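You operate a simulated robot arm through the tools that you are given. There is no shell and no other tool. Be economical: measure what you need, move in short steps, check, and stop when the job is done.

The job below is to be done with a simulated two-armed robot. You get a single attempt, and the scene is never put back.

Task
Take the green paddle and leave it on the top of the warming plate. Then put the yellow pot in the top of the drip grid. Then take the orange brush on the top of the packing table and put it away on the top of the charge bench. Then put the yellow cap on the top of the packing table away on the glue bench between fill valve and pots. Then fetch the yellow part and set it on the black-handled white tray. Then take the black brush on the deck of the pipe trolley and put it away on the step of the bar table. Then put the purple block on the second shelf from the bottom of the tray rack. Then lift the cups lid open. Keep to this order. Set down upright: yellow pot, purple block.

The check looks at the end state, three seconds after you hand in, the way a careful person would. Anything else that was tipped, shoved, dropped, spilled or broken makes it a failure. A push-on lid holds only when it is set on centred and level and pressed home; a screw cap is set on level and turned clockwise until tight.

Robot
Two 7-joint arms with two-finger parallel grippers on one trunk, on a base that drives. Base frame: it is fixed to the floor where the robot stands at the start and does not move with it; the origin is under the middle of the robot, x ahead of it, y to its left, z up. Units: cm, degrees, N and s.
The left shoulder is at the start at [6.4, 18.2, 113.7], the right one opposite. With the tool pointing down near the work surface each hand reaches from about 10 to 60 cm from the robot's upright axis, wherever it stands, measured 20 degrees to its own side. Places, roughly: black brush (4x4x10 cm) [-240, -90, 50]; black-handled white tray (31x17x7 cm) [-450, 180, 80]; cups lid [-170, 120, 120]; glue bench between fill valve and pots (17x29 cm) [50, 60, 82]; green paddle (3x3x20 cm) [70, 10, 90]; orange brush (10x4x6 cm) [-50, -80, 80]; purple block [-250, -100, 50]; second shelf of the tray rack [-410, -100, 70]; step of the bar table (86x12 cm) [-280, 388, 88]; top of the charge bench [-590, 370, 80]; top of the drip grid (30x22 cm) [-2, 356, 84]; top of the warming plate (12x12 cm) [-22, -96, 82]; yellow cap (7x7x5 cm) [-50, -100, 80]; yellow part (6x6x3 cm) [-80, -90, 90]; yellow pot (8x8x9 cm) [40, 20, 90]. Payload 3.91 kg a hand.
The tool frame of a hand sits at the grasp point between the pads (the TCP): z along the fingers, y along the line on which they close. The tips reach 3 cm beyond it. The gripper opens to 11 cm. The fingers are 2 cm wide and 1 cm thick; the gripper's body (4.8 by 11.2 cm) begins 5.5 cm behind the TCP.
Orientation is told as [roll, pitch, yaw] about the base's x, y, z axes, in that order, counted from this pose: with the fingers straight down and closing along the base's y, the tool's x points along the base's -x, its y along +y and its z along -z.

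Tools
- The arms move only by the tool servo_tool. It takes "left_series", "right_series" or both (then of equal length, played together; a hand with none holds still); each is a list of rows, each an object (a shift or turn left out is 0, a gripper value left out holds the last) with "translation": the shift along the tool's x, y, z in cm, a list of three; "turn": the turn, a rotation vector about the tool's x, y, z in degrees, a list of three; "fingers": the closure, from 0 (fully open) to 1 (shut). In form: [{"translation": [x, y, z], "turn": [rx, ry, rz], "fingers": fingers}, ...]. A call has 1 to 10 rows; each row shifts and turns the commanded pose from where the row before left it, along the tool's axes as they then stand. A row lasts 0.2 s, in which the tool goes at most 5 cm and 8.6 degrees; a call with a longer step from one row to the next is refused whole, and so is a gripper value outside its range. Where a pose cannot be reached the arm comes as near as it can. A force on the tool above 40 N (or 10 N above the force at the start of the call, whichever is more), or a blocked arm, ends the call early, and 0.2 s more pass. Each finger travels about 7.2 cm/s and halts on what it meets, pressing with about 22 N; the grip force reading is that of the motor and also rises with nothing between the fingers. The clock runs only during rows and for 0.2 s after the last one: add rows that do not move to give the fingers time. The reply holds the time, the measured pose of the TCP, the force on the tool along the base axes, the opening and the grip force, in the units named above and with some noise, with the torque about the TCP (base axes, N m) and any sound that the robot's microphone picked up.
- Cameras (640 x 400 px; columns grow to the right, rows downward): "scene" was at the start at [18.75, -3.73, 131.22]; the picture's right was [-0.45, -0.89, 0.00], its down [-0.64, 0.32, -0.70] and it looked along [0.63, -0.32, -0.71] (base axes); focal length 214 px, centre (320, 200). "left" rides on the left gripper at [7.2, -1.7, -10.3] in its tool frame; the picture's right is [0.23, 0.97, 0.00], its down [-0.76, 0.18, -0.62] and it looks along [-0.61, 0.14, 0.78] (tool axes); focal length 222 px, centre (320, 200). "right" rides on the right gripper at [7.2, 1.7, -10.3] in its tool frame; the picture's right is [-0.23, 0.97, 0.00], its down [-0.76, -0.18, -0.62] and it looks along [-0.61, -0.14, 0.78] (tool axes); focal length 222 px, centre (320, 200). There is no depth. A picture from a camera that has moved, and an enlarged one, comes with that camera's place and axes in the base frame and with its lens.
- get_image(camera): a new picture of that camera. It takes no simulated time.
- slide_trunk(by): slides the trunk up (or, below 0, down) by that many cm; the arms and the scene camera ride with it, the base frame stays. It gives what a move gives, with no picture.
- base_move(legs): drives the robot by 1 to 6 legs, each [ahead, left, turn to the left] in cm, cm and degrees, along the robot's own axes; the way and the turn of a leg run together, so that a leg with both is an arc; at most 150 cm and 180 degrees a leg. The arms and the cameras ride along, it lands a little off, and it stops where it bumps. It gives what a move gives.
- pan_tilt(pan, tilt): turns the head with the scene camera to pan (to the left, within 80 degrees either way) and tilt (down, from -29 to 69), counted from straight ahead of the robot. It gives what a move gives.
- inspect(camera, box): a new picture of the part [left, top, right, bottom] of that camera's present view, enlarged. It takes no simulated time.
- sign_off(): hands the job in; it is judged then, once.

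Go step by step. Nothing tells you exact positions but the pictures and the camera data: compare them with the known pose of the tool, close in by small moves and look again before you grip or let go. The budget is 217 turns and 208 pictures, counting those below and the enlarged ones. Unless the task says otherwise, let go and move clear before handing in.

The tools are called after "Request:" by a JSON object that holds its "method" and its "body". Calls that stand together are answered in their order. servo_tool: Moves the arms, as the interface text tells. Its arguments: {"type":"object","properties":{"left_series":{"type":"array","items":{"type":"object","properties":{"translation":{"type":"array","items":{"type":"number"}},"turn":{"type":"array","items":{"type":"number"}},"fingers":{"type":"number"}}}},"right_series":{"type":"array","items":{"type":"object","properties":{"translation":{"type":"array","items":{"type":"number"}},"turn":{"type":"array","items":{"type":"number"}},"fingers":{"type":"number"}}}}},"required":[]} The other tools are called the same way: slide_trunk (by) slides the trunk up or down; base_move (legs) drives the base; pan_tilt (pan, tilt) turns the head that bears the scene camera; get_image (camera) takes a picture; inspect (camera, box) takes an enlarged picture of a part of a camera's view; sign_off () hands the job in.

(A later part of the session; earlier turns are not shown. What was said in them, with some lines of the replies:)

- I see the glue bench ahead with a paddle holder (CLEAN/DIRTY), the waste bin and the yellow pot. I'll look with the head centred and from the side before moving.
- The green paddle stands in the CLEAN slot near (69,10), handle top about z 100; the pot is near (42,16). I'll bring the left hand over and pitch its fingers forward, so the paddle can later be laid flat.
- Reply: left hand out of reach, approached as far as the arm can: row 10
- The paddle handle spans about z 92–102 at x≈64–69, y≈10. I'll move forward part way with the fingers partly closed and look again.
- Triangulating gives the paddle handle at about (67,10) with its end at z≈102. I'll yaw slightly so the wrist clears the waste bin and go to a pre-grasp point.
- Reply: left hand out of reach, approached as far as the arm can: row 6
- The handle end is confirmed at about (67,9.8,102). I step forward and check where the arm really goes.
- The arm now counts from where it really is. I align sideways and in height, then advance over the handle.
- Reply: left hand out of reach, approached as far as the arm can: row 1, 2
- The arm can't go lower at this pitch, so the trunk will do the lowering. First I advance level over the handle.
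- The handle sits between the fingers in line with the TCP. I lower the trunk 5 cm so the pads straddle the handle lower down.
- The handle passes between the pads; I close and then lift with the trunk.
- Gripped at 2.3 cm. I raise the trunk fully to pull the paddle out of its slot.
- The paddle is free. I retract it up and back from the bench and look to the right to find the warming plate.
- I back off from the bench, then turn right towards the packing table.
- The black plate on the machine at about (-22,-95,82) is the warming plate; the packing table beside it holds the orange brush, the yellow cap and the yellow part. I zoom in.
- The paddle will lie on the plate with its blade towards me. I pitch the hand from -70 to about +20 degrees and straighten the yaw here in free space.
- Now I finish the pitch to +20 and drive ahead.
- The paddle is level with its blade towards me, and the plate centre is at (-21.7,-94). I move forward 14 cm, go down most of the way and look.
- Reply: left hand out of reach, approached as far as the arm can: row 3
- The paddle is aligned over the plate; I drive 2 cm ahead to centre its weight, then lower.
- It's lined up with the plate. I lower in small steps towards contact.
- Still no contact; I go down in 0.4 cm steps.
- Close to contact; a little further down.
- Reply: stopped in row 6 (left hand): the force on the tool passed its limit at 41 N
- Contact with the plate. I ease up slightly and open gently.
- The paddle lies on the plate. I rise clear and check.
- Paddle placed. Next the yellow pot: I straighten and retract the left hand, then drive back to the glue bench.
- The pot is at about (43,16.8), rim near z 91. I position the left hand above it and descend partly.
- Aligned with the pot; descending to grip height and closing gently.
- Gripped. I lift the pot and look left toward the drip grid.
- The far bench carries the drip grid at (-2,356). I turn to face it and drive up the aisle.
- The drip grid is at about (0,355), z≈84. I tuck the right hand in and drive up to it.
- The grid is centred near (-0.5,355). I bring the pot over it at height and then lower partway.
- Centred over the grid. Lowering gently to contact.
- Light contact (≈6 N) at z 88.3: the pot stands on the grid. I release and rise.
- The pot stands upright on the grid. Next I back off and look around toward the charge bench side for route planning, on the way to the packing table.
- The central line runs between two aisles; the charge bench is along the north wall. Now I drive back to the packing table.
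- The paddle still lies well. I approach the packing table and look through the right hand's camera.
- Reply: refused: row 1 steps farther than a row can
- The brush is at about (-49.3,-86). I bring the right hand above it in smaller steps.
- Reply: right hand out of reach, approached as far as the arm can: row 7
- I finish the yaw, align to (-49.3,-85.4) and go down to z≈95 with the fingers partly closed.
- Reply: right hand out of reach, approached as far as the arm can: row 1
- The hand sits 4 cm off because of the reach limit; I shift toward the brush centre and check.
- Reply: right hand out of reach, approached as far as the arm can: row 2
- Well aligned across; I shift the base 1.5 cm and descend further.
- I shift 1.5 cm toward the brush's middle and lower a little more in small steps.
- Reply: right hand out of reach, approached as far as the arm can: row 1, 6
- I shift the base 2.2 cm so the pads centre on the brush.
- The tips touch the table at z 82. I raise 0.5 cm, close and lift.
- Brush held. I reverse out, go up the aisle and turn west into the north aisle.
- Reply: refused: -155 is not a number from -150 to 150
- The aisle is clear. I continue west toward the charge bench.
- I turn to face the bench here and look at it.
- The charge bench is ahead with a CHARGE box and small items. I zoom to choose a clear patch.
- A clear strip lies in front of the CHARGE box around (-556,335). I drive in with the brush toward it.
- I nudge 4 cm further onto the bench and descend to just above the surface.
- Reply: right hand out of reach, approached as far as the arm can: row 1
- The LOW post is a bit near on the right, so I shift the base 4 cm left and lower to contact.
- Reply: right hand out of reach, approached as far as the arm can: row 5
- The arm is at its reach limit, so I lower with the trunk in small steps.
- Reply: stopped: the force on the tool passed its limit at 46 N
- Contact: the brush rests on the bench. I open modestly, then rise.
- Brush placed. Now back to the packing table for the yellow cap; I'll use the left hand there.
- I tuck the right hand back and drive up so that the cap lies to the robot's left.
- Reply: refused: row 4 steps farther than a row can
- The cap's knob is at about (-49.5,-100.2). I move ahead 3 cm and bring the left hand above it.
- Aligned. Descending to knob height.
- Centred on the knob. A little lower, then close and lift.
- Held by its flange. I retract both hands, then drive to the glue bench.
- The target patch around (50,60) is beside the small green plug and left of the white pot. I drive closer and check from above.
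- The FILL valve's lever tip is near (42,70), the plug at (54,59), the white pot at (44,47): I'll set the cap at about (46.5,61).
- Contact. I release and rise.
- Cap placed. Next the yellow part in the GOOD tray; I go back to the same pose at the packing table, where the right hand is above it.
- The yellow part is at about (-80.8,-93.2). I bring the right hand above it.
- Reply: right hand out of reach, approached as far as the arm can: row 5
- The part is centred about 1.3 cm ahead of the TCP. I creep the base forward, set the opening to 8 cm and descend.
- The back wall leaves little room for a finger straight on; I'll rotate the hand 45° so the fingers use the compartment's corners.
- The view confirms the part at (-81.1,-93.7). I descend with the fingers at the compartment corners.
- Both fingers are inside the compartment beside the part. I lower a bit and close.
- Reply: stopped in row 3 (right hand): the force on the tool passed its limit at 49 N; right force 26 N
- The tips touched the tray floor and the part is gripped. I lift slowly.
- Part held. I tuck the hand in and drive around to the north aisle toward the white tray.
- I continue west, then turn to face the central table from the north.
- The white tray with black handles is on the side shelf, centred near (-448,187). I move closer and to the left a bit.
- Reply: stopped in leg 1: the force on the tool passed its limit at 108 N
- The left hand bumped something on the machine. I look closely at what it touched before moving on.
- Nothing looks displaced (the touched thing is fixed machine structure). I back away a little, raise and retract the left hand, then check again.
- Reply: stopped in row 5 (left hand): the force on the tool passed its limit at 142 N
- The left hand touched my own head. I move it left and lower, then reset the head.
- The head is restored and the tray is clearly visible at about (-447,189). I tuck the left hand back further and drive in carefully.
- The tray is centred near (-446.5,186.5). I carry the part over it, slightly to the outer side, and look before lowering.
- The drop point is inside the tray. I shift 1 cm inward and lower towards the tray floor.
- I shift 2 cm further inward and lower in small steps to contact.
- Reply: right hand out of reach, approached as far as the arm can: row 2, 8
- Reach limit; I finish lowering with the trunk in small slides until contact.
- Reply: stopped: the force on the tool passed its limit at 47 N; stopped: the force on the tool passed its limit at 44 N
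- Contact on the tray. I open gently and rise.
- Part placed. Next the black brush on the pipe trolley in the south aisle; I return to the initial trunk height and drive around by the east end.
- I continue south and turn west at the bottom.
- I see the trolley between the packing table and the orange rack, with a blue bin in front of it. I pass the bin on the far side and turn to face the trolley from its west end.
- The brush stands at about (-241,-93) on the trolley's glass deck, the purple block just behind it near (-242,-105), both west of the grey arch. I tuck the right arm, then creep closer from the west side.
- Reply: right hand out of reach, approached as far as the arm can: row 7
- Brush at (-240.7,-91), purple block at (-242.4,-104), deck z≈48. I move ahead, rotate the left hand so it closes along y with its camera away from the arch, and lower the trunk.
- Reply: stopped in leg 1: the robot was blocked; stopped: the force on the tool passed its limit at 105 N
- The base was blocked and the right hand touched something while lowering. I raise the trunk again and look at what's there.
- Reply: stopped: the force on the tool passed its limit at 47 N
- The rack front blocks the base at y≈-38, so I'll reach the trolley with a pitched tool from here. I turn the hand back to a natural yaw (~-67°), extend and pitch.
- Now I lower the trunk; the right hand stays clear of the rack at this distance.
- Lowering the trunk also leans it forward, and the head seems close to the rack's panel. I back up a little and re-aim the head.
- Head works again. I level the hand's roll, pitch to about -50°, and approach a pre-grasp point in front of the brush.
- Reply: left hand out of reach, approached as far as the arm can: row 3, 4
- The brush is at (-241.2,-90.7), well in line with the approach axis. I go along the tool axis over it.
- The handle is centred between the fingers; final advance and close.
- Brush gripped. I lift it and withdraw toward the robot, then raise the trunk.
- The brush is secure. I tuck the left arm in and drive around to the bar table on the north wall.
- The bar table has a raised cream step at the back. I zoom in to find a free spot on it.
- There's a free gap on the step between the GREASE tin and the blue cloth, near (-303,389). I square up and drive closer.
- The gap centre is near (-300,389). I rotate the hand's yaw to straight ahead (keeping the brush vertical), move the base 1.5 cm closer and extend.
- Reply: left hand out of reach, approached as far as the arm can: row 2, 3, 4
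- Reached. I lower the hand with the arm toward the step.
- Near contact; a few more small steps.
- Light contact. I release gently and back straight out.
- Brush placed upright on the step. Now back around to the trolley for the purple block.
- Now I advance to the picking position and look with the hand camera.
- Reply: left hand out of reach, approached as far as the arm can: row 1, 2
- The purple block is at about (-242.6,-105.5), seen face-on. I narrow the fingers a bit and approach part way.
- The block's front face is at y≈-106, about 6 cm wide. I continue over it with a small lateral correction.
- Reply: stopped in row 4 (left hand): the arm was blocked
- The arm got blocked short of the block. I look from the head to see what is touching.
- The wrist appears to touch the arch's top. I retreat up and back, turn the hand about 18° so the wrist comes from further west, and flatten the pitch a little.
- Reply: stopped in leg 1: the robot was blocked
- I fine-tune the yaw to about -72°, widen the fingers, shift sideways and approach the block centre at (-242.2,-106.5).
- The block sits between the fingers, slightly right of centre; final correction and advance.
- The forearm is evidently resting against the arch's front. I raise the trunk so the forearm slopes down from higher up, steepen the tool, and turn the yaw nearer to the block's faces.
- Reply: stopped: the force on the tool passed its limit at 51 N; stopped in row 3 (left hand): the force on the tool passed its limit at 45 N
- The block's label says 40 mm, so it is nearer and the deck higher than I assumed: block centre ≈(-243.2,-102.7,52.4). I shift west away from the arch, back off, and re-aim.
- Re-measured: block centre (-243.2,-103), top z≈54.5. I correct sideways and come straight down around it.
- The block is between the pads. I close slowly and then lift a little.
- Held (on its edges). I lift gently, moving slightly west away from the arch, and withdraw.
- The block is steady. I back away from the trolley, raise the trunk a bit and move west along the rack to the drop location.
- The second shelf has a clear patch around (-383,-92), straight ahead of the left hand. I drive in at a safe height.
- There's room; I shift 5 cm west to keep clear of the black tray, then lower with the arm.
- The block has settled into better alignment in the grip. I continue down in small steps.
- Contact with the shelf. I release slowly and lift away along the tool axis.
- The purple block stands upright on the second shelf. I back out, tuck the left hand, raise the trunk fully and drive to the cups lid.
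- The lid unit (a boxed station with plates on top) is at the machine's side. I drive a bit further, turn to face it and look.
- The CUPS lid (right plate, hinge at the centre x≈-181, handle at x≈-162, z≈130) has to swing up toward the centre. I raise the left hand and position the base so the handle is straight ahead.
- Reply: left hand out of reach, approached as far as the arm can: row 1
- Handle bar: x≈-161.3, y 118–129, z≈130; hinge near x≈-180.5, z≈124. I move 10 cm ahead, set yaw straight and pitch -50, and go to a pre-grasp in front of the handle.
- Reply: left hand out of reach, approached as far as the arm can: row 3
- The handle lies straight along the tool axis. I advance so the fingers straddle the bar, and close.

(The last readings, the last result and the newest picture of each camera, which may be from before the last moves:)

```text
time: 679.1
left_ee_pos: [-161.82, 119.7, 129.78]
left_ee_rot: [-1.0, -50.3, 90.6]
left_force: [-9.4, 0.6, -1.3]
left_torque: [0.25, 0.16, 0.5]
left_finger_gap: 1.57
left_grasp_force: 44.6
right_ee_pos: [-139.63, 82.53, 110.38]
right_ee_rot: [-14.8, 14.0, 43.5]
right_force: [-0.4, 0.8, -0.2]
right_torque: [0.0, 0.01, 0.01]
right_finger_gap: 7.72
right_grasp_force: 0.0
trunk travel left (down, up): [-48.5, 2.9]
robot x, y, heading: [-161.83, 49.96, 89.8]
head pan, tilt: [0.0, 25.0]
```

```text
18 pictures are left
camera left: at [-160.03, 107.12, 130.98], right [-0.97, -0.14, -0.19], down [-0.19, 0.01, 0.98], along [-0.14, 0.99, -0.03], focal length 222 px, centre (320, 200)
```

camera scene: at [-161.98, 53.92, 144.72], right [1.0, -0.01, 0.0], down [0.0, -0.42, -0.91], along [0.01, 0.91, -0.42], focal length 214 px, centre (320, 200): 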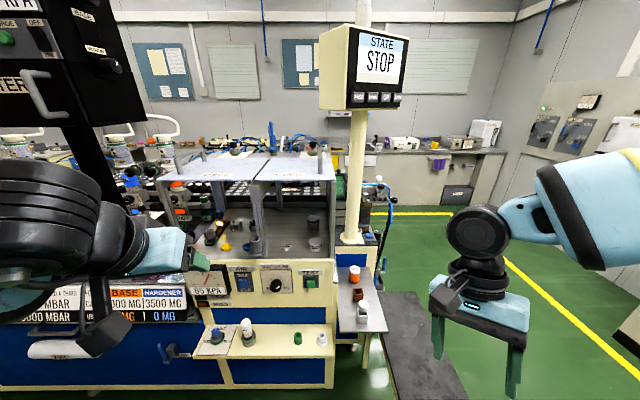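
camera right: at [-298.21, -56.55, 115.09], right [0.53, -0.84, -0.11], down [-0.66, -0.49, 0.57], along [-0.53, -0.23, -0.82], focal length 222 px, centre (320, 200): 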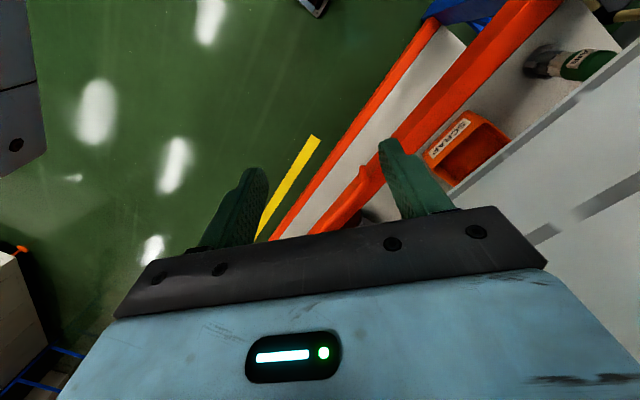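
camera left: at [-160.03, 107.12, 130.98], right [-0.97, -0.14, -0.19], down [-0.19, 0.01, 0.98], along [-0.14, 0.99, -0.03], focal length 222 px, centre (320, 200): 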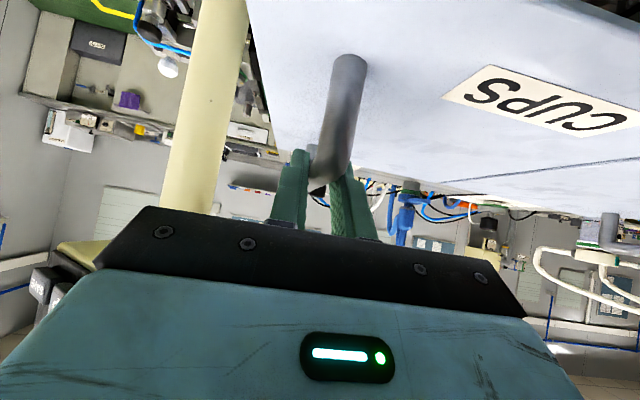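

The round bar is gripped. I start swinging the lid along the arc about the hinge, watching forces.

Request:
{"method": "servo_tool", "body": {"left_series": [{"translation": [-1.5, 0.65, -1.25]}, {}, {"translation": [-1.43, 0.95, -1.18]}, {}, {"translation": [-1.3, 1.15, -1.08]}, {"translation": [-1.24, 1.25, -1.02]}, {}]}}

Request:
{"method": "get_image", "body": {"camera": "left"}}

```text
time: 680.8
left_ee_pos: [-165.32, 119.58, 137.26]
left_ee_rot: [-0.9, -50.6, 90.3]
left_force: [5.5, 4.8, -0.4]
left_torque: [-0.41, -0.21, 0.72]
left_finger_gap: 1.54
left_grasp_force: 45.3
right_ee_pos: [-139.51, 82.66, 110.33]
right_ee_rot: [-14.7, 14.1, 43.5]
right_force: [-0.4, -0.6, 0.2]
right_torque: [0.03, -0.01, -0.06]
right_finger_gap: 7.7
right_grasp_force: 0.1
trunk travel left (down, up): [-48.5, 2.9]
robot x, y, heading: [-162.07, 49.61, 89.7]
head pan, tilt: [0.0, 25.0]
```

```text
17 pictures are left
camera left: at [-163.64, 107.1, 138.36], right [-0.97, -0.14, -0.19], down [-0.19, 0.01, 0.98], along [-0.13, 0.99, -0.03], focal length 222 px, centre (320, 200)
```

left: 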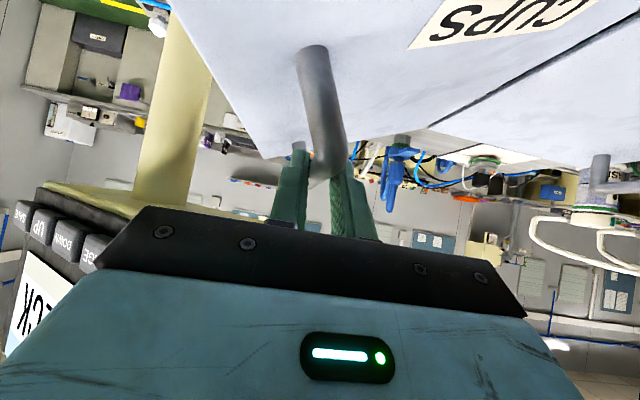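

The lid follows with low force. I continue the arc.

Request:
{"method": "servo_tool", "body": {"left_series": [{"translation": [-1.08, 1.5, -0.9]}, {"translation": [-1.08, 1.5, -0.9]}, {}, {"translation": [-0.81, 1.75, -0.67]}, {"translation": [-0.81, 1.75, -0.67]}, {}, {"translation": [-0.5, 1.95, -0.41]}, {"translation": [-0.5, 1.95, -0.41]}, {}]}}

Request:
{"method": "get_image", "body": {"camera": "left"}}

```text
time: 682.8
left_ee_pos: [-175.98, 119.37, 143.91]
left_ee_rot: [-1.0, -50.9, 90.5]
left_force: [6.0, 12.8, 31.2]
left_torque: [0.69, -0.06, 1.21]
left_finger_gap: 1.57
left_grasp_force: 44.7
right_ee_pos: [-139.43, 82.64, 110.4]
right_ee_rot: [-14.6, 14.1, 43.6]
right_force: [-0.3, -0.2, 0.3]
right_torque: [0.0, 0.02, -0.05]
right_finger_gap: 7.7
right_grasp_force: 0.1
trunk travel left (down, up): [-48.5, 2.9]
robot x, y, heading: [-162.19, 49.46, 90.1]
head pan, tilt: [0.0, 25.0]
```

```text
16 pictures are left
camera left: at [-174.38, 106.86, 144.86], right [-0.97, -0.14, -0.19], down [-0.19, 0.0, 0.98], along [-0.14, 0.99, -0.02], focal length 222 px, centre (320, 200)
```

left: 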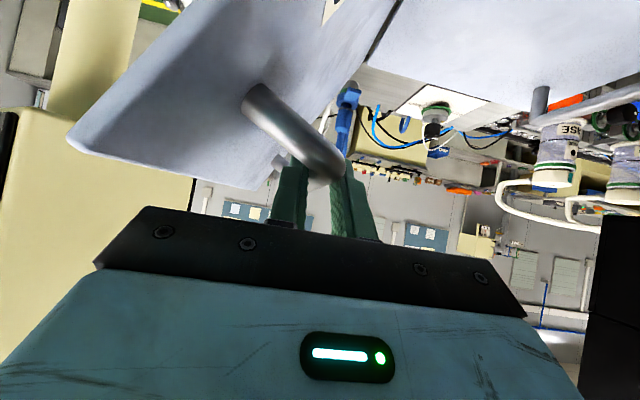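

I correct the arc radius slightly and continue past vertical.

Request:
{"method": "servo_tool", "body": {"left_series": [{"translation": [-0.5, 1.3, -0.42]}, {"translation": [-0.35, 1.6, -0.29]}, {}, {"translation": [-0.05, 1.65, -0.04]}, {"translation": [0, 1.65, 0]}, {}, {"translation": [0.2, 1.65, 0.17]}, {"translation": [0.25, 1.65, 0.2]}, {}]}}

Request:
{"method": "get_image", "body": {"camera": "left"}}

```text
time: 684.8
left_ee_pos: [-184.53, 119.5, 144.63]
left_ee_rot: [-1.9, -51.0, 90.4]
left_force: [17.2, 14.5, 37.8]
left_torque: [-3.41, -4.7, -4.26]
left_finger_gap: 2.6
left_grasp_force: 45.2
right_ee_pos: [-139.21, 82.54, 110.35]
right_ee_rot: [-14.5, 14.1, 43.7]
right_force: [-0.3, -0.8, -0.7]
right_torque: [-0.02, -0.04, -0.02]
right_finger_gap: 7.7
right_grasp_force: 0.1
trunk travel left (down, up): [-48.5, 2.9]
robot x, y, heading: [-162.43, 49.17, 89.6]
head pan, tilt: [0.0, 25.0]
```

```text
15 pictures are left
camera left: at [-183.11, 106.88, 145.64], right [-0.97, -0.13, -0.2], down [-0.2, 0.0, 0.98], along [-0.12, 0.99, -0.02], focal length 222 px, centre (320, 200)
```

left: 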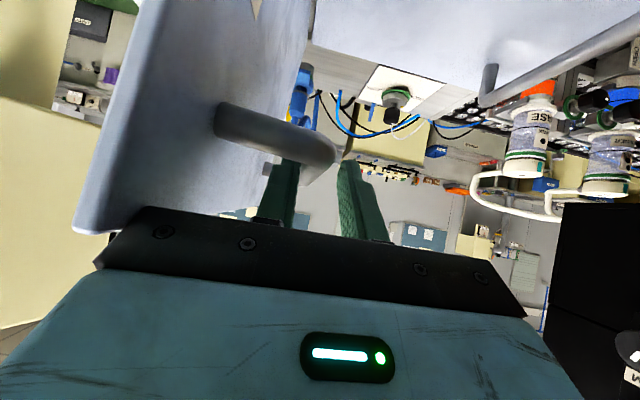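

The lid is near vertical, but the gripper's body now presses on it. I ease off and roll the gripper with the lid.

Request:
{"method": "servo_tool", "body": {"left_series": [{"translation": [-0.35, -0.4, -0.3]}, {}, {"turn": [5.3, 0, -6.5]}, {}, {"turn": [5.3, 0, -6.5]}, {}, {"turn": [5.3, 0, -6.5]}, {}]}}

Request:
{"method": "get_image", "body": {"camera": "left"}}

```text
time: 686.5
left_ee_pos: [-185.22, 119.56, 144.25]
left_ee_rot: [-36.8, -43.5, 117.4]
left_force: [0.7, -17.5, -18.7]
left_torque: [-0.16, 0.23, 0.46]
left_finger_gap: 1.57
left_grasp_force: 45.1
right_ee_pos: [-139.56, 82.39, 110.24]
right_ee_rot: [-14.7, 14.1, 43.5]
right_force: [0.1, -0.6, 0.2]
right_torque: [0.0, 0.0, -0.02]
right_finger_gap: 7.69
right_grasp_force: 0.1
trunk travel left (down, up): [-48.5, 2.9]
robot x, y, heading: [-162.18, 49.58, 90.1]
head pan, tilt: [0.0, 25.0]
```

```text
14 pictures are left
camera left: at [-184.12, 106.94, 146.01], right [-0.8, -0.15, -0.58], down [-0.59, 0.01, 0.81], along [-0.11, 0.99, -0.1], focal length 222 px, centre (320, 200)
```

left: 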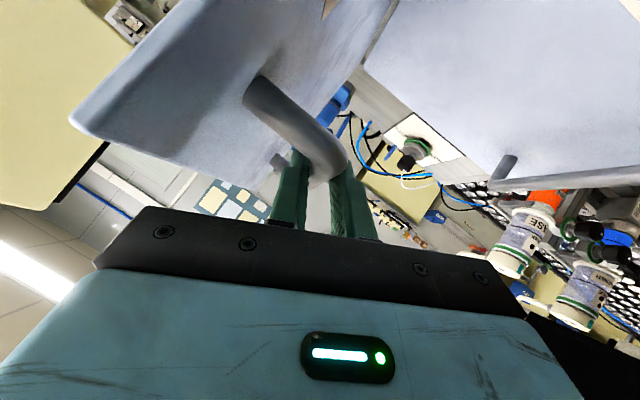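

Past vertical now, with a good grip. I push on to about 110° to find a stable open position.

Request:
{"method": "servo_tool", "body": {"left_series": [{"translation": [-0.16, 1.45, -0.13], "turn": [2.7, 0, -3.2]}, {}, {"translation": [-0.16, 1.45, -0.13], "turn": [2.7, 0, -3.2]}, {}, {"translation": [-0.1, 1.5, -0.1], "turn": [2.7, 0, -3.2]}, {}]}}

```text
time: 688.0
left_ee_pos: [-188.07, 119.5, 143.42]
left_ee_rot: [-51.6, -37.8, 126.5]
left_force: [26.0, 7.4, 21.5]
left_torque: [-0.33, -0.47, 0.51]
left_finger_gap: 1.55
left_grasp_force: 44.7
right_ee_pos: [-138.97, 82.49, 110.36]
right_ee_rot: [-14.4, 14.2, 43.5]
right_force: [0.1, -0.6, -0.1]
right_torque: [-0.01, 0.01, 0.0]
right_finger_gap: 7.69
right_grasp_force: 0.1
trunk travel left (down, up): [-48.5, 2.9]
robot x, y, heading: [-162.07, 49.79, 89.9]
head pan, tilt: [0.0, 25.0]
```

The lid is against its stop at about 100°, past vertical. I ease off, open the fingers and withdraw straight back.

Request:
{"method": "servo_tool", "body": {"left_series": [{"translation": [0.1, -0.4, 0.1]}, {"fingers": 0.75}, {"fingers": 0.6}, {"fingers": 0.55}, {}, {"translation": [1.3, 0, -1.55]}, {"translation": [2.5, 0, -3.1]}, {"translation": [2.5, 0, -3.1]}, {"translation": [2.5, 0, -3.1]}, {"translation": [2.5, 0, -3.1]}]}}

Request:
{"method": "get_image", "body": {"camera": "scene"}}

```text
time: 689.5
left_ee_pos: [-189.24, 116.62, 142.91]
left_ee_rot: [-52.7, -37.5, 128.7]
left_force: [5.8, 43.6, 2.9]
left_torque: [0.38, -0.09, 2.12]
left_finger_gap: 5.17
left_grasp_force: 1.6
right_ee_pos: [-139.52, 82.65, 110.4]
right_ee_rot: [-14.8, 14.1, 43.4]
right_force: [0.4, -1.5, 1.0]
right_torque: [0.02, -0.03, 0.0]
right_finger_gap: 7.7
right_grasp_force: 0.2
trunk travel left (down, up): [-48.5, 2.9]
robot x, y, heading: [-161.52, 49.74, 89.8]
head pan, tilt: [0.0, 25.0]
stopped in row 7 (left hand): the force on the tool passed its limit at 114 N (the readings are from after the stop); the commanded pose is now the measured one
```

```text
13 pictures are left
camera scene: at [-162.02, 63.81, 144.68], right [1.0, -0.01, 0.0], down [0.0, -0.42, -0.91], along [0.0, 0.91, -0.42], focal length 214 px, centre (320, 200)
```

scene: 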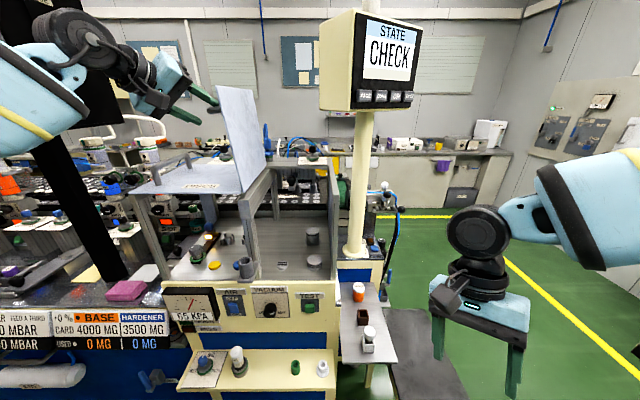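

The lid stays open, but a finger is hooked behind the handle's leg. I ease forward, lift the hand straight up out of the handle, then withdraw.

Request:
{"method": "servo_tool", "body": {"left_series": [{"translation": [-0.6, 0, 0.75]}, {}, {"translation": [-0.9, -0.95, -0.72]}, {"translation": [-1.22, -1.26, -0.96]}, {"translation": [-1.22, -1.26, -0.96]}, {}]}}

Request:
{"method": "get_image", "body": {"camera": "left"}}

Request:
{"method": "inspect", "body": {"camera": "scene", "box": [60, 20, 300, 200]}}

```text
time: 690.9
left_ee_pos: [-189.11, 117.29, 148.62]
left_ee_rot: [-52.5, -37.6, 128.3]
left_force: [-0.7, -0.2, 0.5]
left_torque: [-0.02, 0.03, -0.01]
left_finger_gap: 4.93
left_grasp_force: 0.2
right_ee_pos: [-139.49, 82.59, 110.31]
right_ee_rot: [-14.7, 14.1, 43.5]
right_force: [-0.1, 0.5, -0.1]
right_torque: [0.03, 0.0, -0.03]
right_finger_gap: 7.71
right_grasp_force: 0.0
trunk travel left (down, up): [-48.5, 2.9]
robot x, y, heading: [-162.26, 49.4, 89.5]
head pan, tilt: [0.0, 25.0]
```

```text
12 pictures are left
camera left: at [-188.31, 104.61, 150.39], right [-0.65, -0.14, -0.75], down [-0.76, -0.01, 0.65], along [-0.1, 0.99, -0.1], focal length 222 px, centre (320, 200)
```

left: 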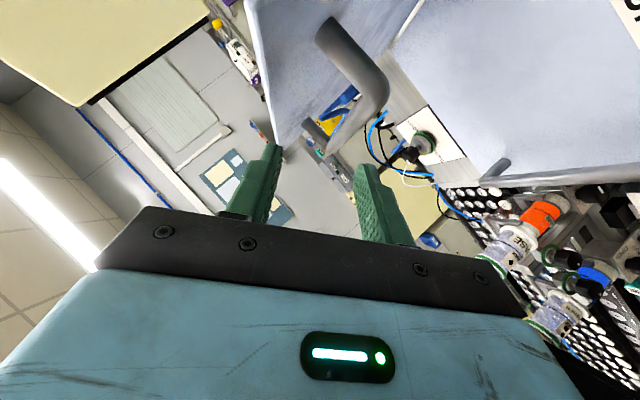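

```text
2.22 times, centred on (180, 110) of scene
camera zoom: at [-161.99, 63.59, 144.71], right [1.0, 0.0, 0.0], down [0.0, -0.42, -0.91], along [0.0, 0.91, -0.42], focal length 477 px, centre (631, 400)
```

zoom: 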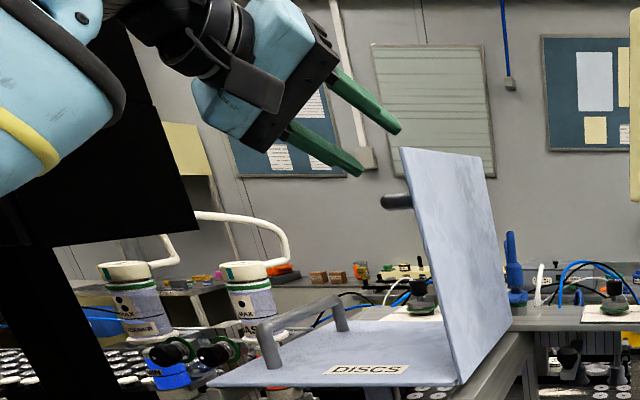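

The hand is free and the lid stands open. I withdraw the arm and back the robot away, then take one last look.

Request:
{"method": "servo_tool", "body": {"left_series": [{"translation": [2.4, 0, -3.0]}, {"translation": [2.4, 0, -3.0]}, {"translation": [2.4, 0, -3.0]}, {"translation": [2.4, 0, -3.0]}, {}]}}

Request:
{"method": "base_move", "body": {"legs": [[-25, 0, 0]]}}

Request:
{"method": "get_image", "body": {"camera": "scene"}}

```text
time: 692.1
left_ee_pos: [-189.07, 101.63, 148.41]
left_ee_rot: [-52.3, -37.5, 128.2]
left_force: [0.1, 0.6, -0.5]
left_torque: [0.01, -0.02, 0.03]
left_finger_gap: 4.95
left_grasp_force: 0.0
right_ee_pos: [-139.54, 82.53, 110.35]
right_ee_rot: [-14.7, 14.1, 43.5]
right_force: [0.0, -0.2, 0.3]
right_torque: [-0.02, 0.01, 0.02]
right_finger_gap: 7.69
right_grasp_force: 0.0
trunk travel left (down, up): [-48.5, 2.9]
robot x, y, heading: [-162.17, 49.63, 89.6]
head pan, tilt: [0.0, 25.0]
```

```text
time: 693.9
left_ee_pos: [-189.36, 76.41, 148.49]
left_ee_rot: [-52.3, -37.5, 128.3]
left_force: [-0.1, -0.3, 0.8]
left_torque: [0.02, -0.03, 0.0]
left_finger_gap: 4.95
left_grasp_force: 0.2
right_ee_pos: [-139.67, 57.26, 110.4]
right_ee_rot: [-14.7, 14.1, 43.5]
right_force: [-0.2, -0.2, 0.2]
right_torque: [-0.02, 0.02, -0.02]
right_finger_gap: 7.69
right_grasp_force: 0.0
trunk travel left (down, up): [-48.5, 2.9]
robot x, y, heading: [-162.37, 24.54, 89.5]
head pan, tilt: [0.0, 25.0]
```

```text
10 pictures are left
camera scene: at [-162.08, 38.37, 144.69], right [1.0, 0.0, 0.0], down [0.0, -0.42, -0.91], along [0.0, 0.91, -0.42], focal length 214 px, centre (320, 200)
```

scene: 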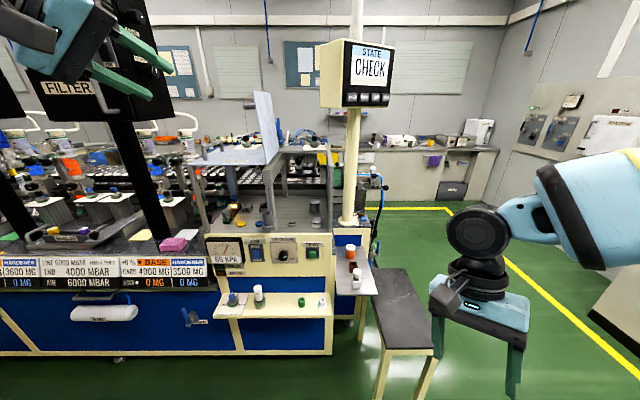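

The cups lid stands open past vertical, both hands are clear, and all eight steps are done in order; I hand in.

Request:
{"method": "sign_off", "body": {}}

```text
The job is handed in.
```

I finished all eight steps in the order given and handed the job in; its result isn't known yet.

**End state, as last seen by camera:**
- **Green paddle:** lying flat across the warming plate.
- **Yellow pot:** upright on the drip grid.
- **Orange brush:** on the front of the charge bench, clear of the switches and posts.
- **Yellow cap:** on the glue bench, between the fill valve and the white pot.
- **Yellow part:** on the floor of the black-handled white tray.
- **Black brush:** standing on the step of the bar table.
- **Purple block:** upright on the second shelf from the bottom of the tray rack.
- **Cups lid:** open, past vertical.

**Bumps on the way:**
- The left hand hit the machine beside the white tray.
- The right hand and the head pressed against the rack's hanging panel.
- The left arm and hand pushed against the arch on the pipe trolley.
- A finger caught on the lid's handle as I let go.

Nothing looked tipped or shifted in the pictures I took during or after these bumps. I did not go back to re-check everything at the end.
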